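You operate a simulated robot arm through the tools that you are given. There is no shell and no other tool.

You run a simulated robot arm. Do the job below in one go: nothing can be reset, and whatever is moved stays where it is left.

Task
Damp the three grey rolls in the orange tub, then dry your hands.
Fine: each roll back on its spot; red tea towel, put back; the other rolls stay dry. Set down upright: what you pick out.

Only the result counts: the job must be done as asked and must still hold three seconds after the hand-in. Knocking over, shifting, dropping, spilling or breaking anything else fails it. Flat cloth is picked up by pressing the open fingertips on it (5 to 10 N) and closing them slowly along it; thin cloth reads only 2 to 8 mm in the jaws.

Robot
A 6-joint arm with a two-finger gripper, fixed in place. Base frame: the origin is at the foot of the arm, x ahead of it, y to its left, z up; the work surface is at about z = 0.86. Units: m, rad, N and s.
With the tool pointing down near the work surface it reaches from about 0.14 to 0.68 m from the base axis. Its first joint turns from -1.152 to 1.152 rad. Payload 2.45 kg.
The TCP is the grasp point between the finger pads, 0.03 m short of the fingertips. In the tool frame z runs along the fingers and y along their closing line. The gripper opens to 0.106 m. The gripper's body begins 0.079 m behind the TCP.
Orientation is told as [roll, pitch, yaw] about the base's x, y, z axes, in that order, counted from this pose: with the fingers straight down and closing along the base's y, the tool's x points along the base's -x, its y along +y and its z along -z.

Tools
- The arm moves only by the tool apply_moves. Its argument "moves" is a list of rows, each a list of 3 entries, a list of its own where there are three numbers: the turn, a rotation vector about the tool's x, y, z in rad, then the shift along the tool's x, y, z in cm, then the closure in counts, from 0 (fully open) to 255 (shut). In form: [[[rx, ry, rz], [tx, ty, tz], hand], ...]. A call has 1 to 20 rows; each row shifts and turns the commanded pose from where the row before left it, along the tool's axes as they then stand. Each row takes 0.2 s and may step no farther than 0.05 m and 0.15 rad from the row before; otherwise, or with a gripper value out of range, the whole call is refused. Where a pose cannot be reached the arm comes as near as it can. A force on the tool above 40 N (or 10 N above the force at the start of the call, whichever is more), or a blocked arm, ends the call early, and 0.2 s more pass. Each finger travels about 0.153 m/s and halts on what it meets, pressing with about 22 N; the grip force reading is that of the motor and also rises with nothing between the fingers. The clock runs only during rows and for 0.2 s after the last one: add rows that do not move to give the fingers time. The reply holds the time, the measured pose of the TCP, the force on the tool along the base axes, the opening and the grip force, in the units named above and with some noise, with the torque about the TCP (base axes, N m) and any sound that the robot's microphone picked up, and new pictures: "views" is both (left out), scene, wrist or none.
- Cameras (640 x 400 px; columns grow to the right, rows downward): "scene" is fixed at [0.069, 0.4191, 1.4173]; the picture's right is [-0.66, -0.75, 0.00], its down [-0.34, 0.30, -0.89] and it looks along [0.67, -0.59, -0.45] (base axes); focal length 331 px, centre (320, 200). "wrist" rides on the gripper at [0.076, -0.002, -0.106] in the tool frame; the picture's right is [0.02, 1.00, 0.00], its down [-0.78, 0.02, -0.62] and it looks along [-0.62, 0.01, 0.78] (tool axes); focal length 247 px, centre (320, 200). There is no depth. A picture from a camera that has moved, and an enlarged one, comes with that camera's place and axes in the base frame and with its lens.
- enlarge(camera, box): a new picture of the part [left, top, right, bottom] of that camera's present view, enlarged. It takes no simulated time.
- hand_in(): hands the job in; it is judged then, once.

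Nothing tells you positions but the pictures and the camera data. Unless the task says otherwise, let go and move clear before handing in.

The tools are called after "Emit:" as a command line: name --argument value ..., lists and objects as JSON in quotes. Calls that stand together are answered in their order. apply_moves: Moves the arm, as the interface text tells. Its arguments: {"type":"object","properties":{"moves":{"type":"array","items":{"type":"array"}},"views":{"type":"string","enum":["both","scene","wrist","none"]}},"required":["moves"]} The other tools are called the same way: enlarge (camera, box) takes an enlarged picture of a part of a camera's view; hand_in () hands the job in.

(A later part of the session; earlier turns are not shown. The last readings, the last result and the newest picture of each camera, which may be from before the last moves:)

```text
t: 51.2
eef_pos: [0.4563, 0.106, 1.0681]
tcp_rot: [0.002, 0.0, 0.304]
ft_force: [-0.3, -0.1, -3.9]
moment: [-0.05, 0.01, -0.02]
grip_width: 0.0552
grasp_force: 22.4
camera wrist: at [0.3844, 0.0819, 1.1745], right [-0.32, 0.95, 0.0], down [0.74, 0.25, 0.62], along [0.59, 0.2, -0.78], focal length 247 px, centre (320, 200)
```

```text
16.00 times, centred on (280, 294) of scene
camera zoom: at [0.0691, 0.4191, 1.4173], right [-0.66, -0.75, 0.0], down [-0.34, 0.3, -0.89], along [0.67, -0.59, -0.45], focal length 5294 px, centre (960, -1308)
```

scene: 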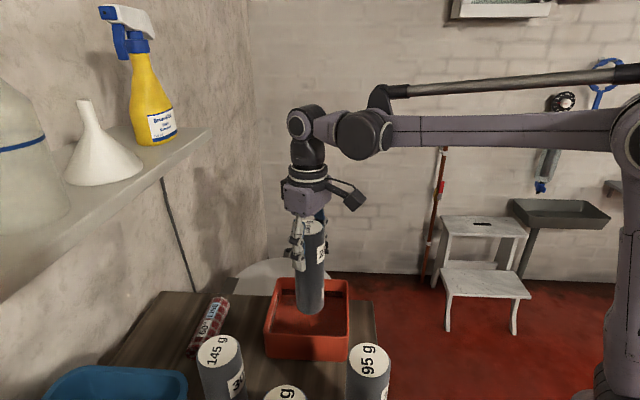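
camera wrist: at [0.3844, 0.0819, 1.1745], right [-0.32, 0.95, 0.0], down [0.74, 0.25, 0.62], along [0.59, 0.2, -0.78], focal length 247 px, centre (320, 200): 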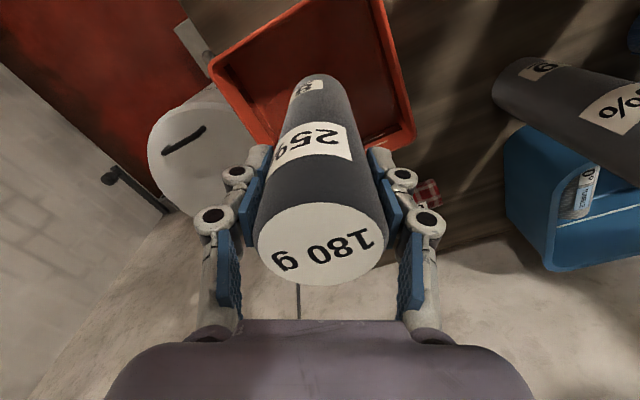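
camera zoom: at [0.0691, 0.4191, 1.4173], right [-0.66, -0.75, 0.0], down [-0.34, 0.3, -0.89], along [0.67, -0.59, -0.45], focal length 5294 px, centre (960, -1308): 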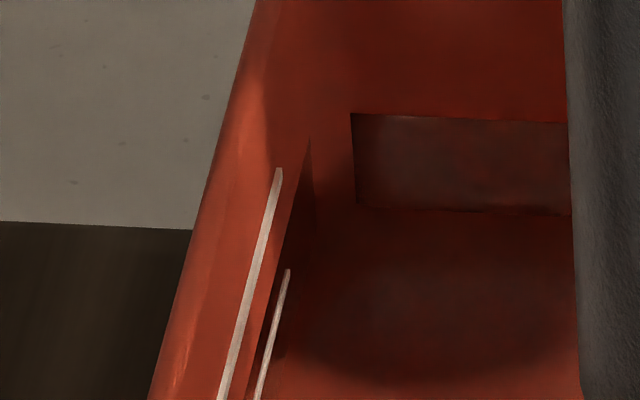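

Gripping harder wrings nothing out. I need to learn the uptake law, so I will lower this same roll in small steps until it just touches and watch the level for further uptake.

Emit:
apply_moves --moves '[[[0, 0, 0], [0, 0, 0.7], 255]]' --views "none"

Emit:
enlarge --camera "scene" --box '[270, 285, 340, 340]'

Emit:
apply_moves --moves '[[[0, 0, 0], [0, 0, 0.5], 255]]' --views "none"

Emit:
enlarge --camera "scene" --box '[270, 285, 340, 340]'

```text
t: 51.6
eef_pos: [0.4549, 0.1065, 1.0618]
tcp_rot: [0.002, 0.002, 0.303]
ft_force: [0.0, 0.2, -4.6]
moment: [0.0, 0.02, 0.02]
grip_width: 0.055
grasp_force: 22.3
```

```text
7.27 times, centred on (305, 312) of scene
camera zoom: at [0.0691, 0.4191, 1.4173], right [-0.66, -0.75, 0.0], down [-0.34, 0.3, -0.89], along [0.67, -0.59, -0.45], focal length 2406 px, centre (429, -618)
```

zoom: 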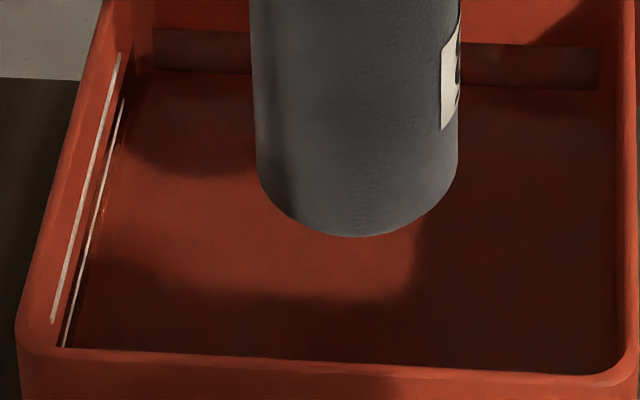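

```text
t: 52.0
eef_pos: [0.4571, 0.1069, 1.0573]
tcp_rot: [0.002, 0.001, 0.303]
ft_force: [0.6, -0.5, -4.2]
moment: [0.02, 0.03, 0.01]
grip_width: 0.0551
grasp_force: 22.1
```

```text
7.27 times, centred on (305, 312) of scene
camera zoom: at [0.0691, 0.4191, 1.4173], right [-0.66, -0.75, 0.0], down [-0.34, 0.3, -0.89], along [0.67, -0.59, -0.45], focal length 2406 px, centre (429, -618)
```

zoom: 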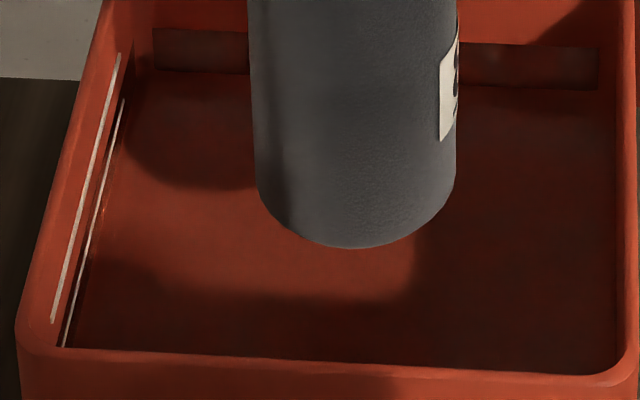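

Emit:
apply_moves --moves '[[[0, 0, 0], [0, 0, 0.5], 255]]' --views "none"

Emit:
enlarge --camera "scene" --box '[270, 285, 340, 340]'

Emit:
enlarge --camera "scene" --box '[270, 288, 290, 300.5]'

Emit:
apply_moves --moves '[[[0, 0, 0], [0, 0, 0.4], 255]]' --views "none"

Emit:
enlarge --camera "scene" --box '[270, 285, 340, 340]'

Emit:
enlarge --camera "scene" --box '[270, 288, 290, 300.5]'

```text
t: 52.4
eef_pos: [0.4574, 0.1073, 1.0511]
tcp_rot: [0.001, 0.0, 0.304]
ft_force: [-0.1, 0.0, -3.7]
moment: [0.03, 0.02, 0.05]
grip_width: 0.0553
grasp_force: 22.0
```

```text
7.27 times, centred on (305, 312) of scene
camera zoom: at [0.0691, 0.4191, 1.4173], right [-0.66, -0.75, 0.0], down [-0.34, 0.3, -0.89], along [0.67, -0.59, -0.45], focal length 2406 px, centre (429, -618)
```

zoom: 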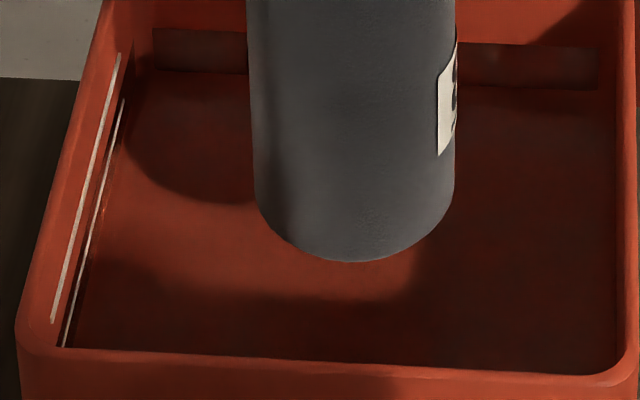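

```text
16.00 times, centred on (280, 294) of scene
camera zoom: at [0.0691, 0.4191, 1.4173], right [-0.66, -0.75, 0.0], down [-0.34, 0.3, -0.89], along [0.67, -0.59, -0.45], focal length 5294 px, centre (960, -1308)
```

zoom: 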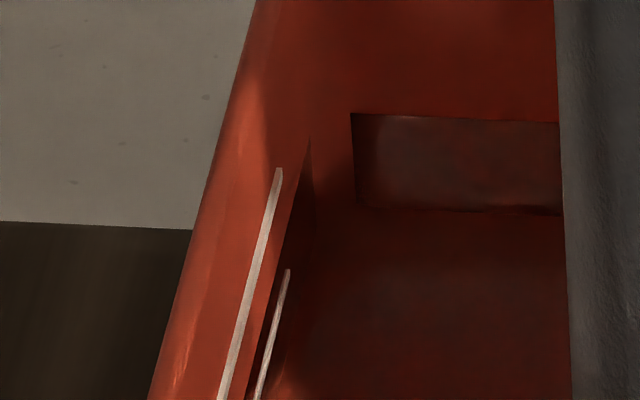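

```text
t: 52.8
eef_pos: [0.4557, 0.1058, 1.0481]
tcp_rot: [0.001, 0.0, 0.302]
ft_force: [0.5, 0.9, -4.2]
moment: [0.02, 0.01, -0.04]
grip_width: 0.055
grasp_force: 22.3
```

```text
7.27 times, centred on (305, 312) of scene
camera zoom: at [0.0691, 0.4191, 1.4173], right [-0.66, -0.75, 0.0], down [-0.34, 0.3, -0.89], along [0.67, -0.59, -0.45], focal length 2406 px, centre (429, -618)
```

zoom: 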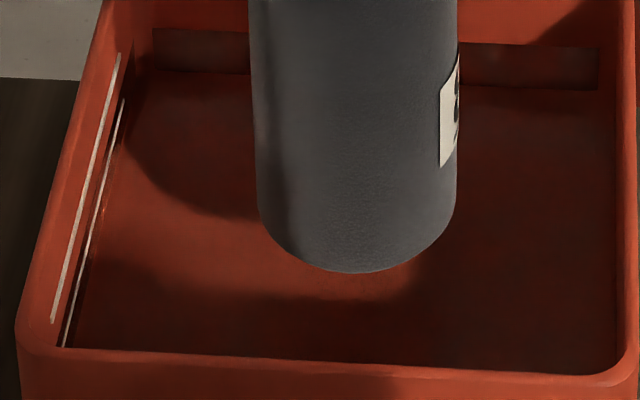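

```text
16.00 times, centred on (280, 294) of scene
camera zoom: at [0.0691, 0.4191, 1.4173], right [-0.66, -0.75, 0.0], down [-0.34, 0.3, -0.89], along [0.67, -0.59, -0.45], focal length 5294 px, centre (960, -1308)
```

zoom: 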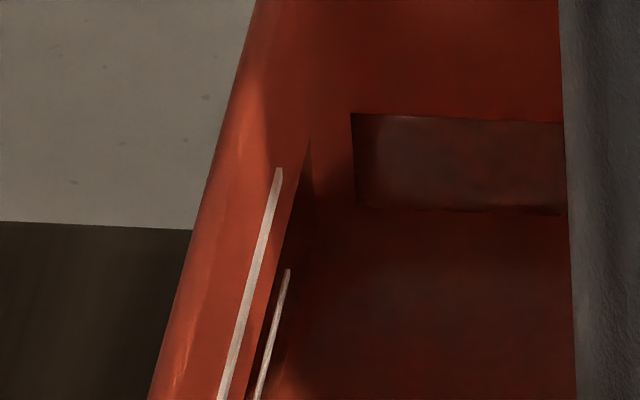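

Emit:
apply_moves --moves '[[[0, 0, 0], [0, 0, 0.3], 255]]' --views "none"

Emit:
enlarge --camera "scene" --box '[270, 285, 340, 340]'

Emit:
enlarge --camera "scene" --box '[270, 288, 290, 300.5]'

Emit:
apply_moves --moves '[[[0, 0, 0], [0, 0, 0.3], 255]]' --views "none"

Emit:
enlarge --camera "scene" --box '[270, 285, 340, 340]'

Emit:
enlarge --camera "scene" --box '[270, 288, 290, 300.5]'

```text
t: 53.2
eef_pos: [0.456, 0.1067, 1.0444]
tcp_rot: [0.0, 0.0, 0.301]
ft_force: [0.4, 0.3, -4.0]
moment: [0.03, 0.0, 0.01]
grip_width: 0.055
grasp_force: 22.3
```

```text
7.27 times, centred on (305, 312) of scene
camera zoom: at [0.0691, 0.4191, 1.4173], right [-0.66, -0.75, 0.0], down [-0.34, 0.3, -0.89], along [0.67, -0.59, -0.45], focal length 2406 px, centre (429, -618)
```

zoom: 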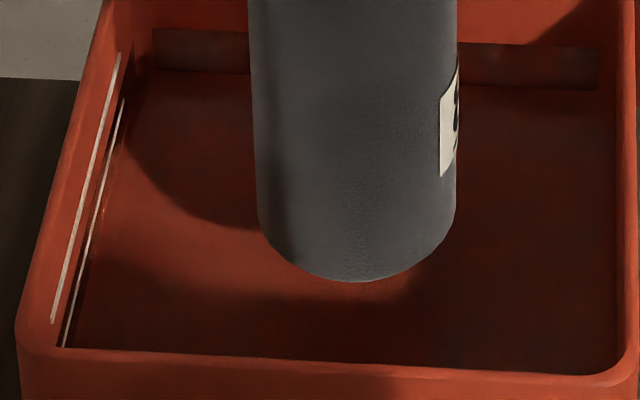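

```text
16.00 times, centred on (280, 294) of scene
camera zoom: at [0.0691, 0.4191, 1.4173], right [-0.66, -0.75, 0.0], down [-0.34, 0.3, -0.89], along [0.67, -0.59, -0.45], focal length 5294 px, centre (960, -1308)
```

zoom: 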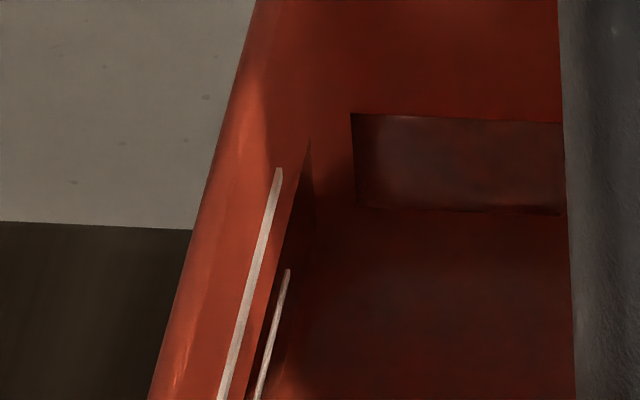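

```text
t: 53.6
eef_pos: [0.4569, 0.1063, 1.0402]
tcp_rot: [0.003, -0.001, 0.302]
ft_force: [0.2, -0.5, -3.9]
moment: [0.01, -0.01, -0.03]
grip_width: 0.055
grasp_force: 22.4
```

```text
7.27 times, centred on (305, 312) of scene
camera zoom: at [0.0691, 0.4191, 1.4173], right [-0.66, -0.75, 0.0], down [-0.34, 0.3, -0.89], along [0.67, -0.59, -0.45], focal length 2406 px, centre (429, -618)
```

zoom: 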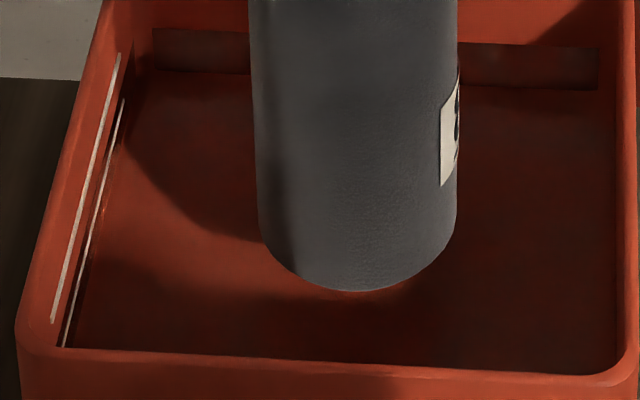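

```text
16.00 times, centred on (280, 294) of scene
camera zoom: at [0.0691, 0.4191, 1.4173], right [-0.66, -0.75, 0.0], down [-0.34, 0.3, -0.89], along [0.67, -0.59, -0.45], focal length 5294 px, centre (960, -1308)
```

zoom: 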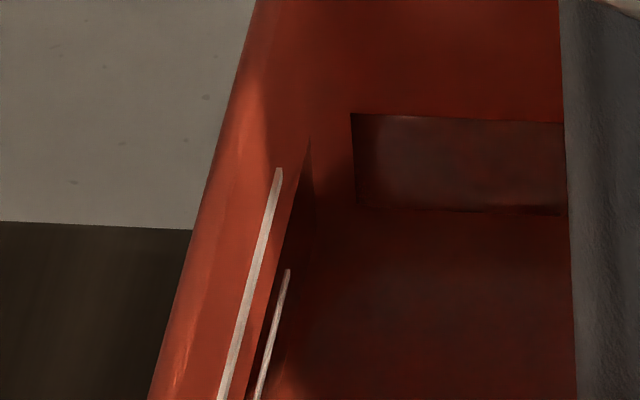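

Emit:
apply_moves --moves '[[[0, 0, 0], [0, 0, 0.3], 255]]' --views "none"

Emit:
enlarge --camera "scene" --box '[290, 305, 330, 330]'

Emit:
enlarge --camera "scene" --box '[270, 288, 290, 300.5]'

Emit:
apply_moves --moves '[[[0, 0, 0], [0, 0, 0.3], 255]]' --views "none"

Emit:
enlarge --camera "scene" --box '[290, 305, 330, 330]'

Emit:
enlarge --camera "scene" --box '[270, 288, 290, 300.5]'

```text
t: 54.0
eef_pos: [0.4552, 0.1079, 1.0375]
tcp_rot: [0.001, 0.0, 0.303]
ft_force: [0.0, 0.7, -5.1]
moment: [0.0, 0.01, 0.02]
grip_width: 0.0551
grasp_force: 22.0
```

```text
16.00 times, centred on (310, 318) of scene
camera zoom: at [0.0691, 0.4191, 1.4173], right [-0.66, -0.75, 0.0], down [-0.34, 0.3, -0.89], along [0.67, -0.59, -0.45], focal length 5294 px, centre (480, -1680)
```

zoom: 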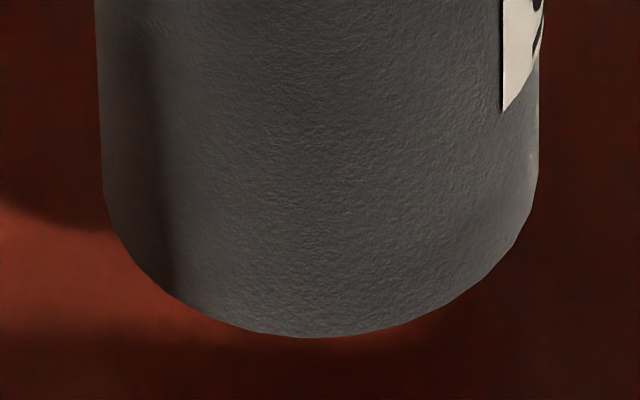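

```text
16.00 times, centred on (280, 294) of scene
camera zoom: at [0.0691, 0.4191, 1.4173], right [-0.66, -0.75, 0.0], down [-0.34, 0.3, -0.89], along [0.67, -0.59, -0.45], focal length 5294 px, centre (960, -1308)
```

zoom: 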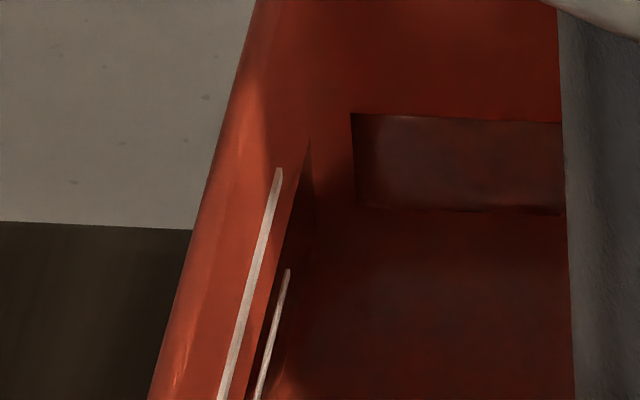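

```text
t: 54.4
eef_pos: [0.4562, 0.1071, 1.0346]
tcp_rot: [0.001, -0.001, 0.305]
ft_force: [-0.2, 1.3, -4.0]
moment: [-0.01, 0.0, 0.01]
grip_width: 0.0552
grasp_force: 22.6
```

```text
16.00 times, centred on (310, 318) of scene
camera zoom: at [0.0691, 0.4191, 1.4173], right [-0.66, -0.75, 0.0], down [-0.34, 0.3, -0.89], along [0.67, -0.59, -0.45], focal length 5294 px, centre (480, -1680)
```

zoom: 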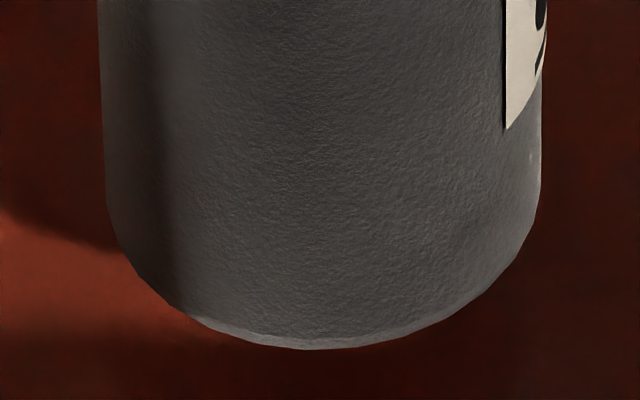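

```text
16.00 times, centred on (280, 294) of scene
camera zoom: at [0.0691, 0.4191, 1.4173], right [-0.66, -0.75, 0.0], down [-0.34, 0.3, -0.89], along [0.67, -0.59, -0.45], focal length 5294 px, centre (960, -1308)
```

zoom: 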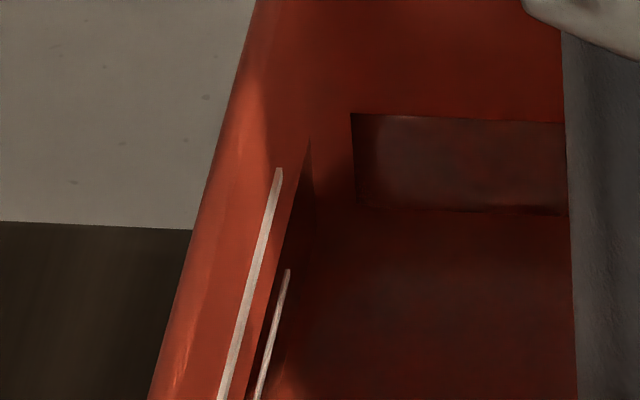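

The bottom rim now shows refraction, so it just touches the water (contact at commanded z ≈ 1.036). I will hold briefly and see if the level changes.

Emit:
apply_moves --moves '[[[0, 0, 0], [0, 0, 0], 255], [[0, 0, 0], [0, 0, 0], 255]]' --views "none"

Emit:
enlarge --camera "scene" --box '[270, 288, 290, 300.5]'

Emit:
apply_moves --moves '[[[0, 0, 0], [0, 0, 0.3], 255]]' --views "none"

Emit:
enlarge --camera "scene" --box '[270, 288, 290, 300.5]'

Emit:
enlarge --camera "scene" --box '[290, 305, 330, 330]'

```text
t: 55.0
eef_pos: [0.4555, 0.1068, 1.0352]
tcp_rot: [0.002, 0.001, 0.303]
ft_force: [-0.7, 0.6, -4.4]
moment: [-0.01, 0.02, 0.02]
grip_width: 0.055
grasp_force: 22.3
```

```text
16.00 times, centred on (280, 294) of scene
camera zoom: at [0.0691, 0.4191, 1.4173], right [-0.66, -0.75, 0.0], down [-0.34, 0.3, -0.89], along [0.67, -0.59, -0.45], focal length 5294 px, centre (960, -1308)
```

zoom: 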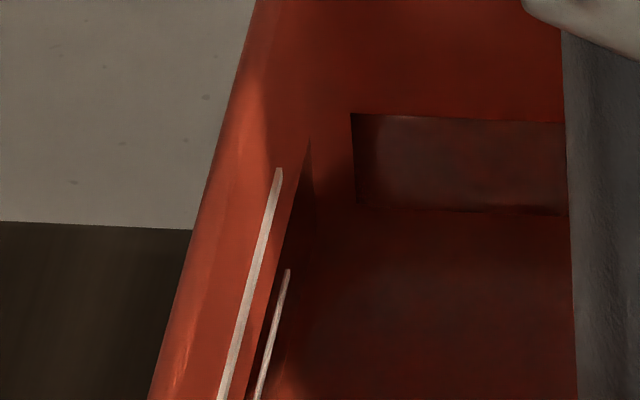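

```text
t: 55.4
eef_pos: [0.4539, 0.1072, 1.0318]
tcp_rot: [0.001, 0.0, 0.304]
ft_force: [-0.5, -0.4, -4.0]
moment: [-0.02, 0.02, 0.0]
grip_width: 0.0552
grasp_force: 22.3
```

```text
16.00 times, centred on (280, 294) of scene
camera zoom: at [0.0691, 0.4191, 1.4173], right [-0.66, -0.75, 0.0], down [-0.34, 0.3, -0.89], along [0.67, -0.59, -0.45], focal length 5294 px, centre (960, -1308)
```

zoom: 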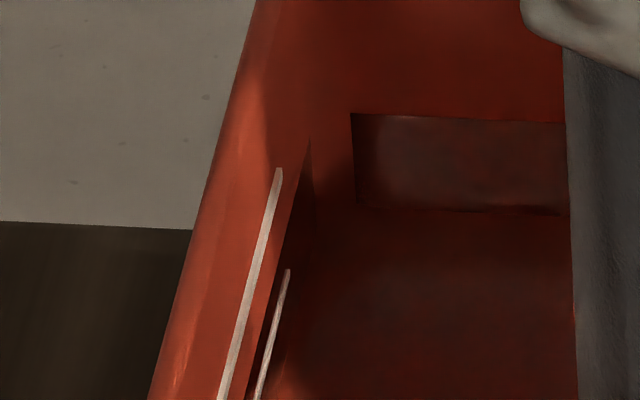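

```text
16.00 times, centred on (310, 318) of scene
camera zoom: at [0.0691, 0.4191, 1.4173], right [-0.66, -0.75, 0.0], down [-0.34, 0.3, -0.89], along [0.67, -0.59, -0.45], focal length 5294 px, centre (480, -1680)
```

zoom: 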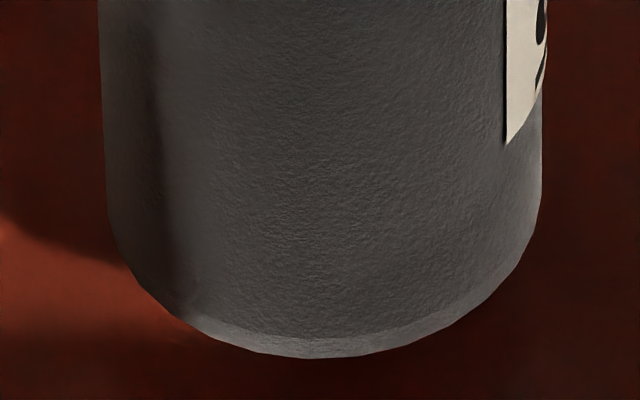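

The level no longer changes, so this roll is already saturated (around 145 %); uptake must be very fast with depth. I will lift it, gently jog it over the tub to see if any water comes off, and check the level.

Emit:
apply_moves --moves '[[[0, 0, 0], [0, 0, -2.0], 255], [[0, 0, 0], [0, 0, -2.0], 255], [[0, 0, 0], [0, 0, -4.0], 255], [[0, 0, 0], [0, 0, 4.0], 255], [[0, 0, 0], [0, 0, -4.0], 255], [[0, 0, 0], [0, 0, 4.0], 255], [[0, 0, 0], [0, 0, -4.0], 255], [[0, 0, 0], [0, 0, 4.0], 255], [[0, 0, 0], [0, 0, 0], 255]]' --views "scene"

Emit:
enlarge --camera "scene" --box '[270, 288, 290, 300.5]'

Emit:
apply_moves --moves '[[[0, 0, 0], [0, 0, 0], 255], [[0, 0, 0], [0, 0, 0], 255]]' --views "none"

Emit:
apply_moves --moves '[[[0, 0, 0], [0, 0, 0], 255], [[0, 0, 0], [0, 0, 0], 255]]' --views "none"

Emit:
apply_moves --moves '[[[0, 0, 0], [0, 0, 0], 255], [[0, 0, 0], [0, 0, 0], 255]]' --views "none"

Emit:
apply_moves --moves '[[[0, 0, 0], [0, 0, 0], 255], [[0, 0, 0], [0, 0, 0], 255]]' --views "none"

```text
t: 57.4
eef_pos: [0.4547, 0.1072, 1.0713]
tcp_rot: [0.002, 0.0, 0.302]
ft_force: [-0.6, 0.2, -4.3]
moment: [-0.02, 0.0, -0.02]
grip_width: 0.0551
grasp_force: 21.7
```

scene: 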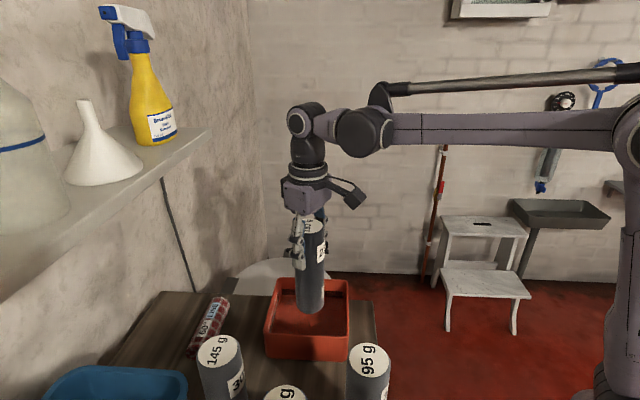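

```text
16.00 times, centred on (280, 294) of scene
camera zoom: at [0.0691, 0.4191, 1.4173], right [-0.66, -0.75, 0.0], down [-0.34, 0.3, -0.89], along [0.67, -0.59, -0.45], focal length 5294 px, centre (960, -1308)
```

zoom: 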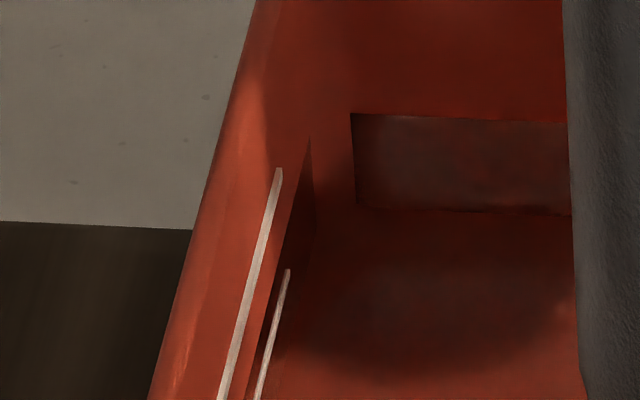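

```text
t: 58.0
eef_pos: [0.4558, 0.1061, 1.072]
tcp_rot: [0.001, -0.002, 0.305]
ft_force: [0.3, 0.1, -4.1]
moment: [-0.03, 0.01, 0.01]
grip_width: 0.055
grasp_force: 22.2
```

```text
t: 58.6
eef_pos: [0.4566, 0.1053, 1.0715]
tcp_rot: [0.002, -0.001, 0.304]
ft_force: [0.4, 0.4, -3.7]
moment: [0.0, 0.0, 0.03]
grip_width: 0.0551
grasp_force: 22.4
```

```text
t: 59.2
eef_pos: [0.4566, 0.1069, 1.0715]
tcp_rot: [0.002, 0.0, 0.304]
ft_force: [-0.2, 0.1, -3.4]
moment: [-0.01, -0.02, -0.02]
grip_width: 0.0551
grasp_force: 22.1
```

```text
t: 59.8
eef_pos: [0.4566, 0.1066, 1.0724]
tcp_rot: [0.002, 0.0, 0.304]
ft_force: [0.1, -0.6, -4.7]
moment: [0.01, 0.04, 0.01]
grip_width: 0.0549
grasp_force: 22.0
```

Nothing comes off and the level is unchanged. I will return this roll to its spot: up, back by the same offset, and down slowly.

Emit:
apply_moves --moves '[[[0, 0, 0], [0, 0, -2.6], 255], [[0, 0, 0], [0, 0, -2.5], 255], [[0, 0, 0], [1.62, 3.23, 0], 255], [[0, 0, 0], [1.62, 3.23, 0], 255], [[0, 0, 0], [1.62, 3.23, 0], 255], [[0, 0, 0], [1.62, 3.23, 0], 255], [[0, 0, 0], [0, 0, 0], 255], [[0, 0, 0], [0, 0, 4.0], 255], [[0, 0, 0], [0, 0, 4.0], 255], [[0, 0, 0], [0, 0, 2.0], 255], [[0, 0, 0], [0, 0, 1.0], 255], [[0, 0, 0], [0, 0, 0.4], 255], [[0, 0, 0], [0, 0, 0], 255]]' --views "both"

Emit:
enlarge --camera "scene" --box '[278, 304, 318, 329]'

```text
t: 62.6
eef_pos: [0.3545, 0.2109, 1.0073]
tcp_rot: [0.002, 0.0, 0.301]
ft_force: [0.2, 0.3, -4.2]
moment: [-0.03, 0.01, 0.0]
grip_width: 0.0552
grasp_force: 22.2
camera wrist: at [0.2836, 0.1863, 1.1146], right [-0.32, 0.95, 0.0], down [0.74, 0.25, 0.62], along [0.59, 0.2, -0.78], focal length 247 px, centre (320, 200)
```

scene: 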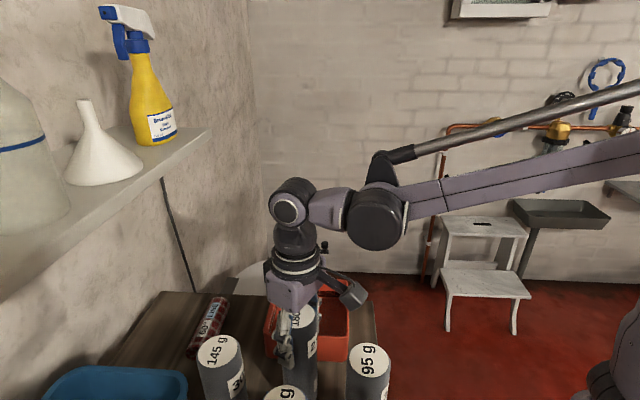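
wrist: 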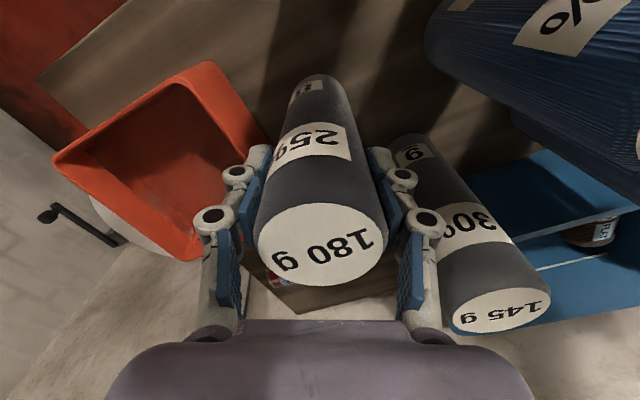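

```text
16.00 times, centred on (298, 316) of scene
camera zoom: at [0.069, 0.4191, 1.4173], right [-0.66, -0.75, 0.0], down [-0.34, 0.3, -0.89], along [0.67, -0.59, -0.45], focal length 5294 px, centre (672, -1664)
```

zoom: 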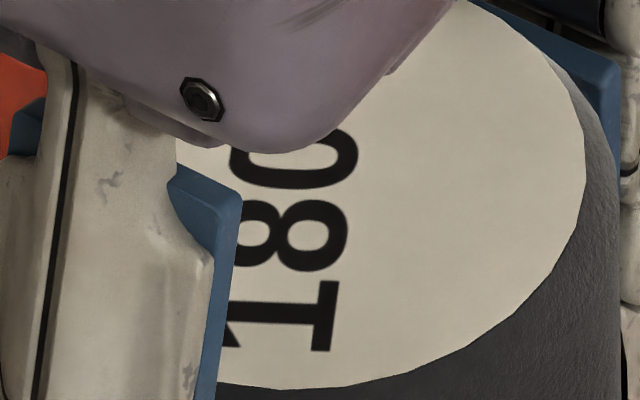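

It hangs about 6 mm above the table. I will lower in small steps until the force shows contact.

Emit:
apply_moves --moves '[[[0, 0, 0], [0, 0, 0.3], 255], [[0, 0, 0], [0, 0, 0], 255]]' --views "none"

Emit:
apply_moves --moves '[[[0, 0, 0], [0, 0, 0.2], 255], [[0, 0, 0], [0, 0, 0], 255]]' --views "none"

Emit:
enlarge --camera "scene" --box '[278, 304, 318, 329]'

```text
t: 63.2
eef_pos: [0.3552, 0.2108, 1.0051]
tcp_rot: [0.002, 0.0, 0.304]
ft_force: [0.2, 0.4, -5.0]
moment: [-0.01, 0.0, -0.01]
grip_width: 0.0553
grasp_force: 21.4
```

```text
t: 63.8
eef_pos: [0.3548, 0.2094, 1.0043]
tcp_rot: [-0.002, 0.001, 0.301]
ft_force: [0.1, -1.9, 13.0]
moment: [0.17, -0.02, -0.01]
grip_width: 0.055
grasp_force: 21.9
```

```text
16.00 times, centred on (298, 316) of scene
camera zoom: at [0.0689, 0.4189, 1.4174], right [-0.66, -0.75, 0.0], down [-0.34, 0.3, -0.89], along [0.67, -0.59, -0.45], focal length 5294 px, centre (672, -1664)
```

zoom: 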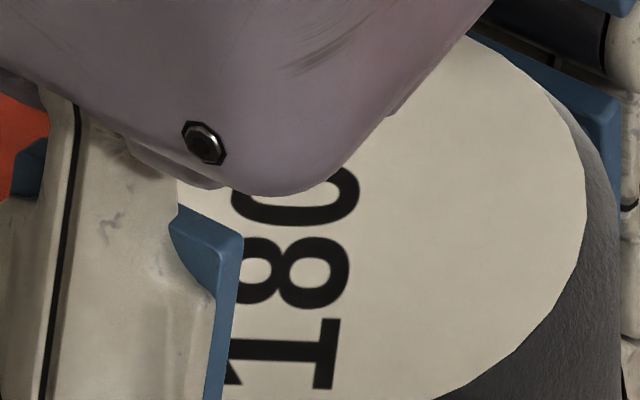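

Contact reached, but the roll stands about 3 mm off its original place along the closing direction. I will lift a little, correct it by −3.4 mm, and set it down again.

Emit:
apply_moves --moves '[[[0, 0, 0], [0, 0, -1.0], 255], [[0, 0, 0], [-0.04, -0.34, 0], 255], [[0, 0, 0], [0, 0, 0.6], 255], [[0, 0, 0], [0, 0, 0.2], 255], [[0, 0, 0], [0, 0, 0], 255]]' --views "none"

Emit:
apply_moves --moves '[[[0, 0, 0], [0, 0, 0.1], 255], [[0, 0, 0], [0, 0, 0], 255]]' --views "none"

Emit:
enlarge --camera "scene" --box '[278, 304, 318, 329]'

```text
t: 65.0
eef_pos: [0.3572, 0.2066, 1.0064]
tcp_rot: [0.001, 0.0, 0.302]
ft_force: [0.7, -0.1, -3.7]
moment: [-0.01, 0.07, 0.02]
grip_width: 0.0553
grasp_force: 21.9
```

```text
t: 65.6
eef_pos: [0.3575, 0.2073, 1.0049]
tcp_rot: [0.002, 0.001, 0.301]
ft_force: [0.5, -0.2, -4.3]
moment: [0.01, 0.01, -0.01]
grip_width: 0.055
grasp_force: 21.8
```

```text
16.00 times, centred on (298, 316) of scene
camera zoom: at [0.069, 0.4191, 1.4173], right [-0.66, -0.75, 0.0], down [-0.34, 0.3, -0.89], along [0.67, -0.59, -0.45], focal length 5294 px, centre (672, -1664)
```

zoom: 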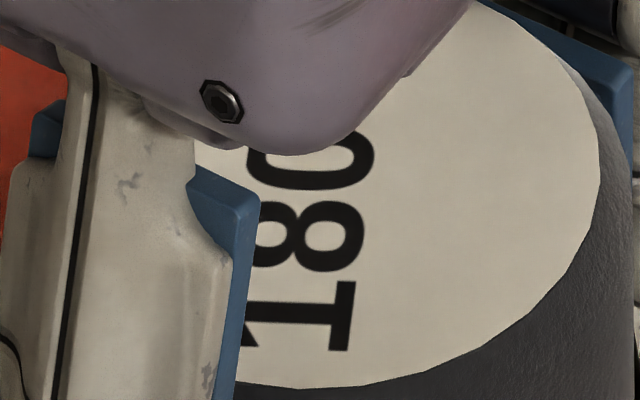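

Nearly exact now; it hovers 1–2 mm above the table. I will lower the last bit and release slowly.

Emit:
apply_moves --moves '[[[0, 0, 0], [0, 0, 0.1], 255], [[0, 0, 0], [0, 0, 0], 255]]' --views "none"

Emit:
apply_moves --moves '[[[0, 0, 0], [0, 0, 0.06], 255], [[0, 0, 0], [0, 0, 0], 255]]' --views "none"

Emit:
enlarge --camera "scene" --box '[278, 304, 318, 329]'

```text
t: 66.2
eef_pos: [0.3567, 0.2075, 1.0044]
tcp_rot: [0.002, 0.0, 0.301]
ft_force: [0.5, -1.3, 8.0]
moment: [0.2, -0.01, 0.0]
grip_width: 0.0548
grasp_force: 21.9
```

```text
t: 66.8
eef_pos: [0.3575, 0.2059, 1.0041]
tcp_rot: [0.0, -0.003, 0.301]
ft_force: [1.7, -0.9, 22.1]
moment: [-0.01, -0.1, -0.05]
grip_width: 0.0555
grasp_force: 22.3
```

```text
16.00 times, centred on (298, 316) of scene
camera zoom: at [0.0688, 0.4189, 1.4174], right [-0.66, -0.75, 0.0], down [-0.34, 0.3, -0.89], along [0.67, -0.59, -0.45], focal length 5294 px, centre (672, -1664)
```

zoom: 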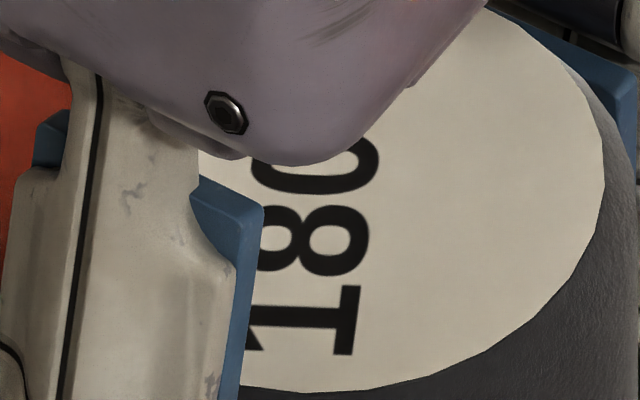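

The roll stands within 2 mm of its original place. I will relieve the push and open gradually.

Emit:
apply_moves --moves '[[[0, 0, 0], [0, 0, -0.1], 255], [[0, 0, 0], [0, 0, 0], 255], [[0, 0, 0], [0, 0, 0], 122], [[0, 0, 0], [0, 0, 0], 115], [[0, 0, 0], [0, 0, 0], 100], [[0, 0, 0], [0, 0, 0], 60], [[0, 0, 0], [0, 0, 0], 0], [[0, 0, 0], [0, 0, 0], 0]]' --views "wrist"

Emit:
enlarge --camera "scene" --box '[278, 304, 318, 329]'

```text
t: 68.6
eef_pos: [0.3562, 0.2076, 1.0049]
tcp_rot: [0.002, -0.001, 0.301]
ft_force: [-0.6, 0.6, 0.0]
moment: [0.02, -0.01, -0.02]
grip_width: 0.1059
grasp_force: 0.0
camera wrist: at [0.2849, 0.1831, 1.1109], right [-0.32, 0.95, 0.0], down [0.74, 0.25, 0.62], along [0.59, 0.2, -0.78], focal length 247 px, centre (320, 200)
```

wrist: 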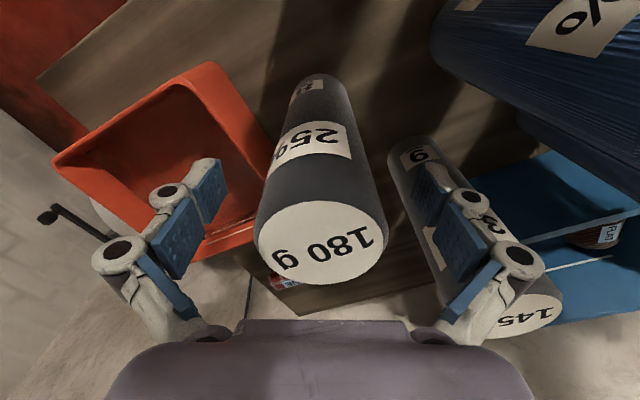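

```text
16.00 times, centred on (298, 316) of scene
camera zoom: at [0.069, 0.4191, 1.4173], right [-0.66, -0.75, 0.0], down [-0.34, 0.3, -0.89], along [0.67, -0.59, -0.45], focal length 5294 px, centre (672, -1664)
```

zoom: 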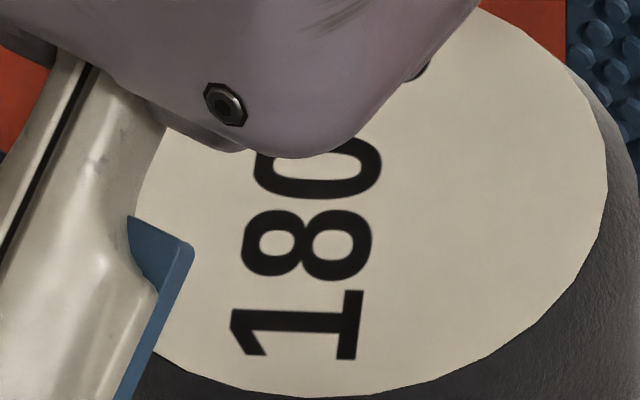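

The 180 g roll is back on its spot within about 1.5 mm and standing. Next I will rise and hover over the 145 g roll near (0.378, 0.322).

Emit:
apply_moves --moves '[[[0, 0, 0], [0, 0, -4.9], 0], [[0, 0, 0], [0, 0, -4.9], 0], [[0, 0, 0], [0, 0, -4.9], 0], [[0, 0, 0], [0, 0, -4.9], 0], [[0, 0, 0], [-1.83, 3.44, 0], 0], [[0, 0, 0], [-1.83, 3.44, 0], 0], [[0, 0, 0], [-1.83, 3.44, 0], 0], [[0, 0, 0], [0, 0, 0], 0]]' --views "both"

Emit:
enlarge --camera "wrist" --box '[270, 40, 390, 140]'

Emit:
enlarge --camera "scene" --box '[278, 304, 318, 329]'

Emit:
enlarge --camera "scene" --box '[276, 280, 308, 300]'

```text
t: 70.4
eef_pos: [0.3771, 0.3231, 1.1994]
tcp_rot: [0.001, 0.0, 0.302]
ft_force: [0.9, 0.0, -0.6]
moment: [0.01, 0.01, 0.0]
grip_width: 0.106
grasp_force: 0.1
camera wrist: at [0.3048, 0.2988, 1.3054], right [-0.32, 0.95, 0.0], down [0.74, 0.25, 0.62], along [0.59, 0.2, -0.78], focal length 247 px, centre (320, 200)
```

scene: 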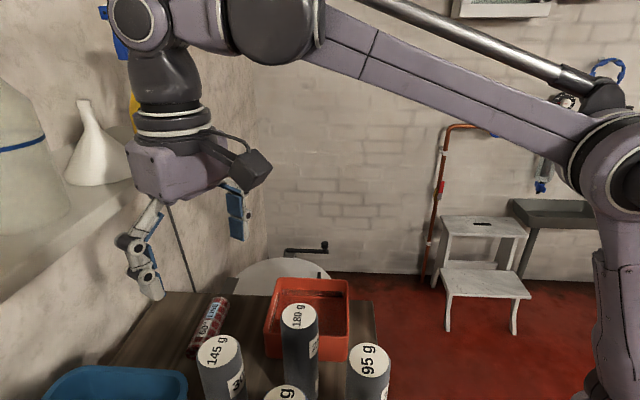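
wrist: 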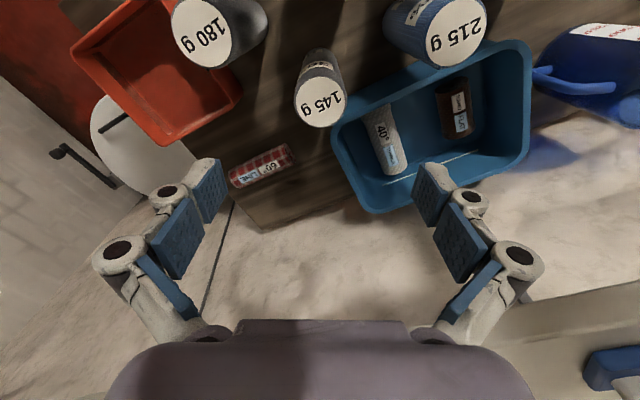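

```text
4.00 times, centred on (330, 90) of wrist
camera zoom: at [0.3048, 0.2988, 1.3054], right [-0.32, 0.95, 0.0], down [0.74, 0.25, 0.62], along [0.59, 0.2, -0.78], focal length 988 px, centre (280, 640)
```

zoom: 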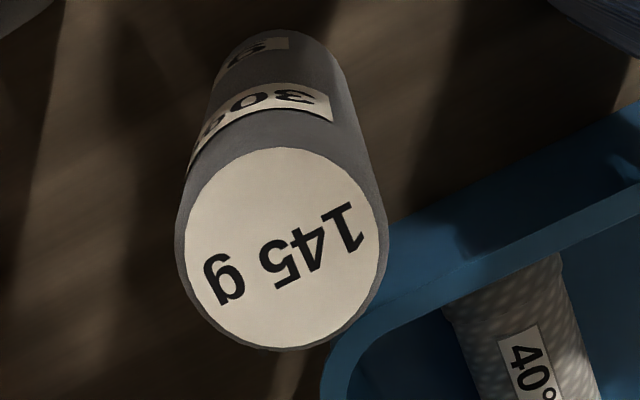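

```text
16.00 times, centred on (298, 316) of scene
camera zoom: at [0.069, 0.4191, 1.4173], right [-0.66, -0.75, 0.0], down [-0.34, 0.3, -0.89], along [0.67, -0.59, -0.45], focal length 5294 px, centre (672, -1664)
```

zoom: 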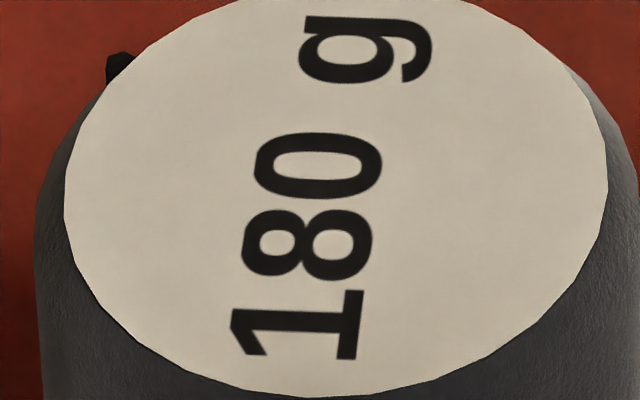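

```text
16.00 times, centred on (292, 290) of scene
camera zoom: at [0.069, 0.4191, 1.4173], right [-0.66, -0.75, 0.0], down [-0.34, 0.3, -0.89], along [0.67, -0.59, -0.45], focal length 5294 px, centre (768, -1240)
```

zoom: 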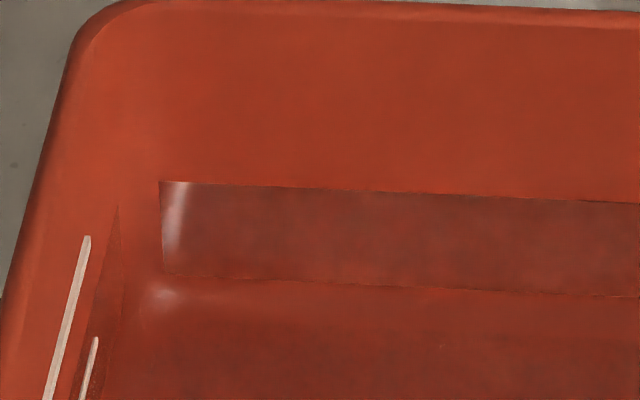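

The 180 g roll looks right. The 145 g roll is centred under the tool; water gauge baseline is now row 181 for the waterline corner. I will descend and check before closing.

Emit:
apply_moves --moves '[[[0, 0, 0], [0, 0, 4.9], 0], [[0, 0, 0], [0, 0, 4.9], 0], [[0, 0, 0], [0, 0, 4.9], 0], [[0, 0, 0], [0, 0, 4.0], 0], [[0, 0, 0], [0, 0, 0], 0]]' --views "both"

```text
t: 71.6
eef_pos: [0.3775, 0.3226, 1.0123]
tcp_rot: [0.001, 0.0, 0.302]
ft_force: [-0.2, 0.7, 0.0]
moment: [0.0, -0.02, 0.0]
grip_width: 0.1059
grasp_force: 0.0
camera wrist: at [0.3053, 0.2984, 1.1193], right [-0.32, 0.95, 0.0], down [0.74, 0.25, 0.62], along [0.59, 0.2, -0.78], focal length 247 px, centre (320, 200)
```

scene: 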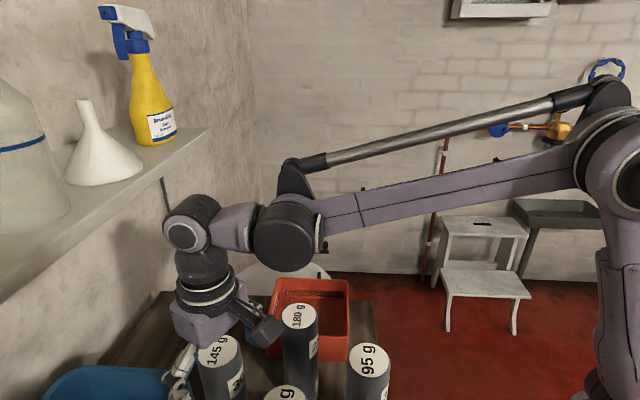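
wrist: 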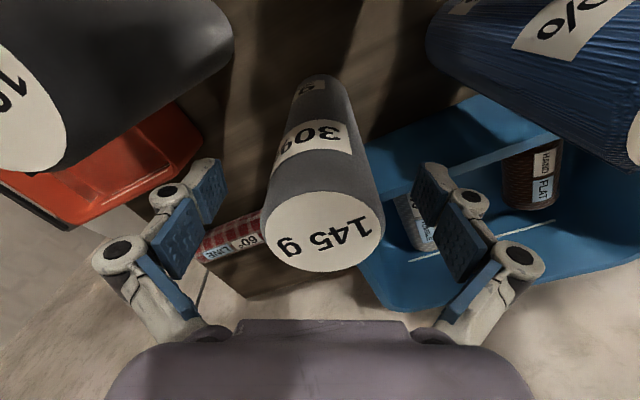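

The roll is about 4 mm further out than the tool axis; I will shift by that, lower a touch and close gently, then lift.

Emit:
apply_moves --moves '[[[0, 0, 0], [-0.4, 0.04, 0.5], 0], [[0, 0, 0], [0, 0, 0], 60], [[0, 0, 0], [0, 0, 0], 100], [[0, 0, 0], [0, 0, 0], 112], [[0, 0, 0], [0, 0, 0], 120], [[0, 0, 0], [0, 0, 0], 128], [[0, 0, 0], [0, 0, 0], 140], [[0, 0, 0], [0, 0, 0], 170]]' --views "none"

Emit:
enlarge --camera "scene" --box '[198, 339, 238, 364]'

Emit:
enlarge --camera "scene" --box '[160, 310, 280, 400]'

```text
t: 73.4
eef_pos: [0.3814, 0.3235, 1.0097]
tcp_rot: [0.003, 0.0, 0.304]
ft_force: [0.5, 0.4, 4.0]
moment: [0.02, -0.03, -0.03]
grip_width: 0.0552
grasp_force: 22.0
```

```text
16.00 times, centred on (218, 352) of scene
camera zoom: at [0.0689, 0.4191, 1.4173], right [-0.66, -0.75, 0.0], down [-0.34, 0.3, -0.89], along [0.67, -0.59, -0.45], focal length 5294 px, centre (1952, -2224)
```

zoom: 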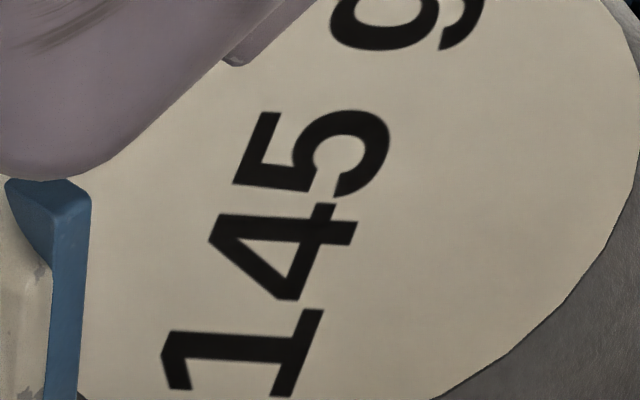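

```text
4.44 times, centred on (220, 355) of scene
camera zoom: at [0.0689, 0.4191, 1.4173], right [-0.66, -0.75, 0.0], down [-0.34, 0.3, -0.89], along [0.67, -0.59, -0.45], focal length 1471 px, centre (764, -489)
```

zoom: 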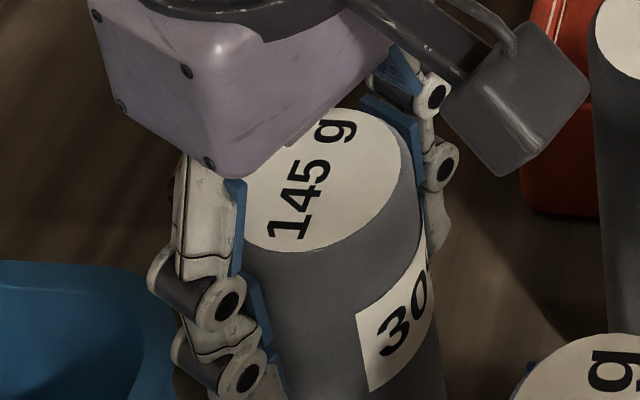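

Gripped; the closing shifted it about 1.5 mm, which I will correct on return. I will lift it and carry it around the 180 g roll to the tub centre.

Emit:
apply_moves --moves '[[[0, 0, 0], [0, 0, -2.0], 170], [[0, 0, 0], [0, 0, -3.0], 170], [[0, 0, 0], [0, 0, -3.5], 170], [[0, 0, 0], [0, 0, -3.5], 170], [[0, 0, 0], [0, 0, 0], 170], [[0, 0, 0], [-2.87, -0.89, 0], 170], [[0, 0, 0], [-2.86, -0.89, 0], 170], [[0, 0, 0], [0.99, -4.23, 0], 170], [[0, 0, 0], [0.99, -4.23, 0], 170], [[0, 0, 0], [0.99, -4.23, 0], 170], [[0, 0, 0], [0.99, -4.23, 0], 170], [[0, 0, 0], [0.98, -4.22, 0], 170], [[0, 0, 0], [0, 0, 0], 170]]' --views "both"

Emit:
enlarge --camera "scene" --box '[270, 270, 350, 320]'

Emit:
enlarge --camera "scene" --box '[276, 280, 308, 300]'

```text
t: 76.2
eef_pos: [0.4585, 0.1085, 1.1275]
tcp_rot: [0.003, 0.001, 0.304]
ft_force: [-0.2, 0.6, -2.7]
moment: [0.0, 0.03, -0.01]
grip_width: 0.0551
grasp_force: 21.7
camera wrist: at [0.3871, 0.0827, 1.233], right [-0.32, 0.95, 0.0], down [0.74, 0.25, 0.62], along [0.59, 0.2, -0.78], focal length 247 px, centre (320, 200)
```

scene: 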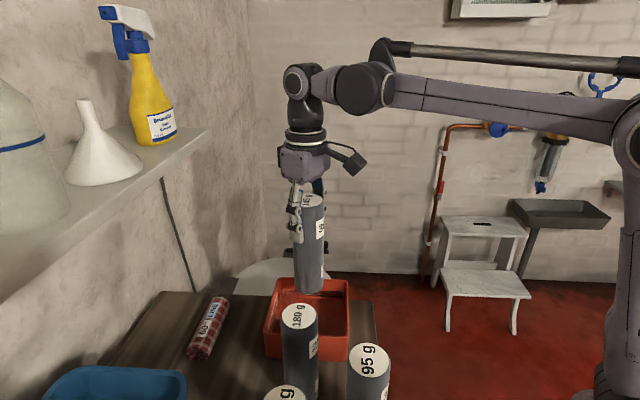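
wrist: 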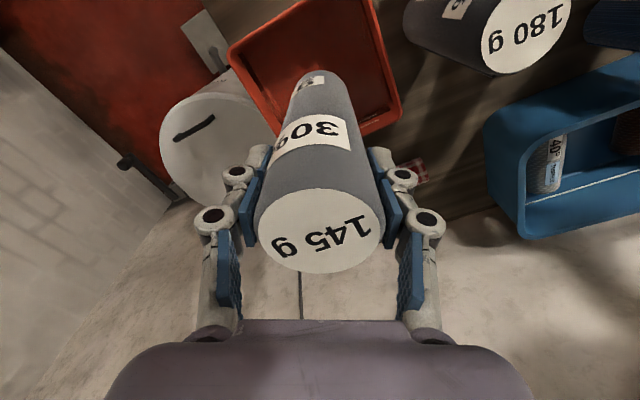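

```text
8.00 times, centred on (310, 295) of scene
camera zoom: at [0.069, 0.4191, 1.4173], right [-0.66, -0.75, 0.0], down [-0.34, 0.3, -0.89], along [0.67, -0.59, -0.45], focal length 2647 px, centre (400, -560)
```

zoom: 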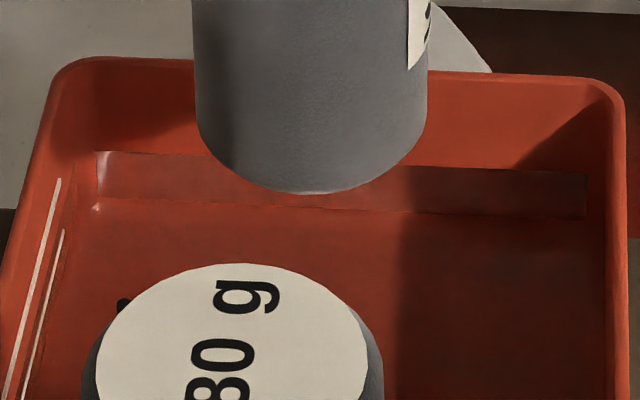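

```text
16.00 times, centred on (292, 290) of scene
camera zoom: at [0.069, 0.4191, 1.4173], right [-0.66, -0.75, 0.0], down [-0.34, 0.3, -0.89], along [0.67, -0.59, -0.45], focal length 5294 px, centre (768, -1240)
```

zoom: 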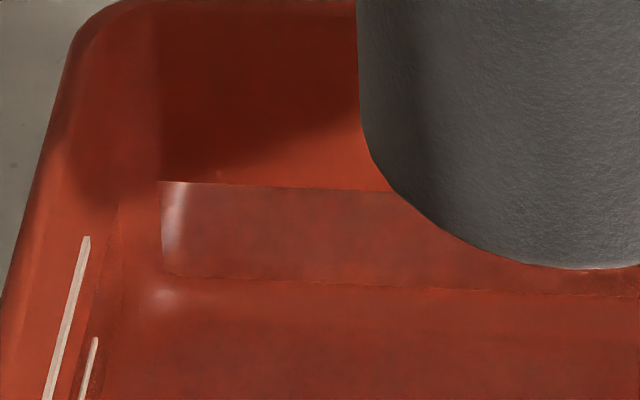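

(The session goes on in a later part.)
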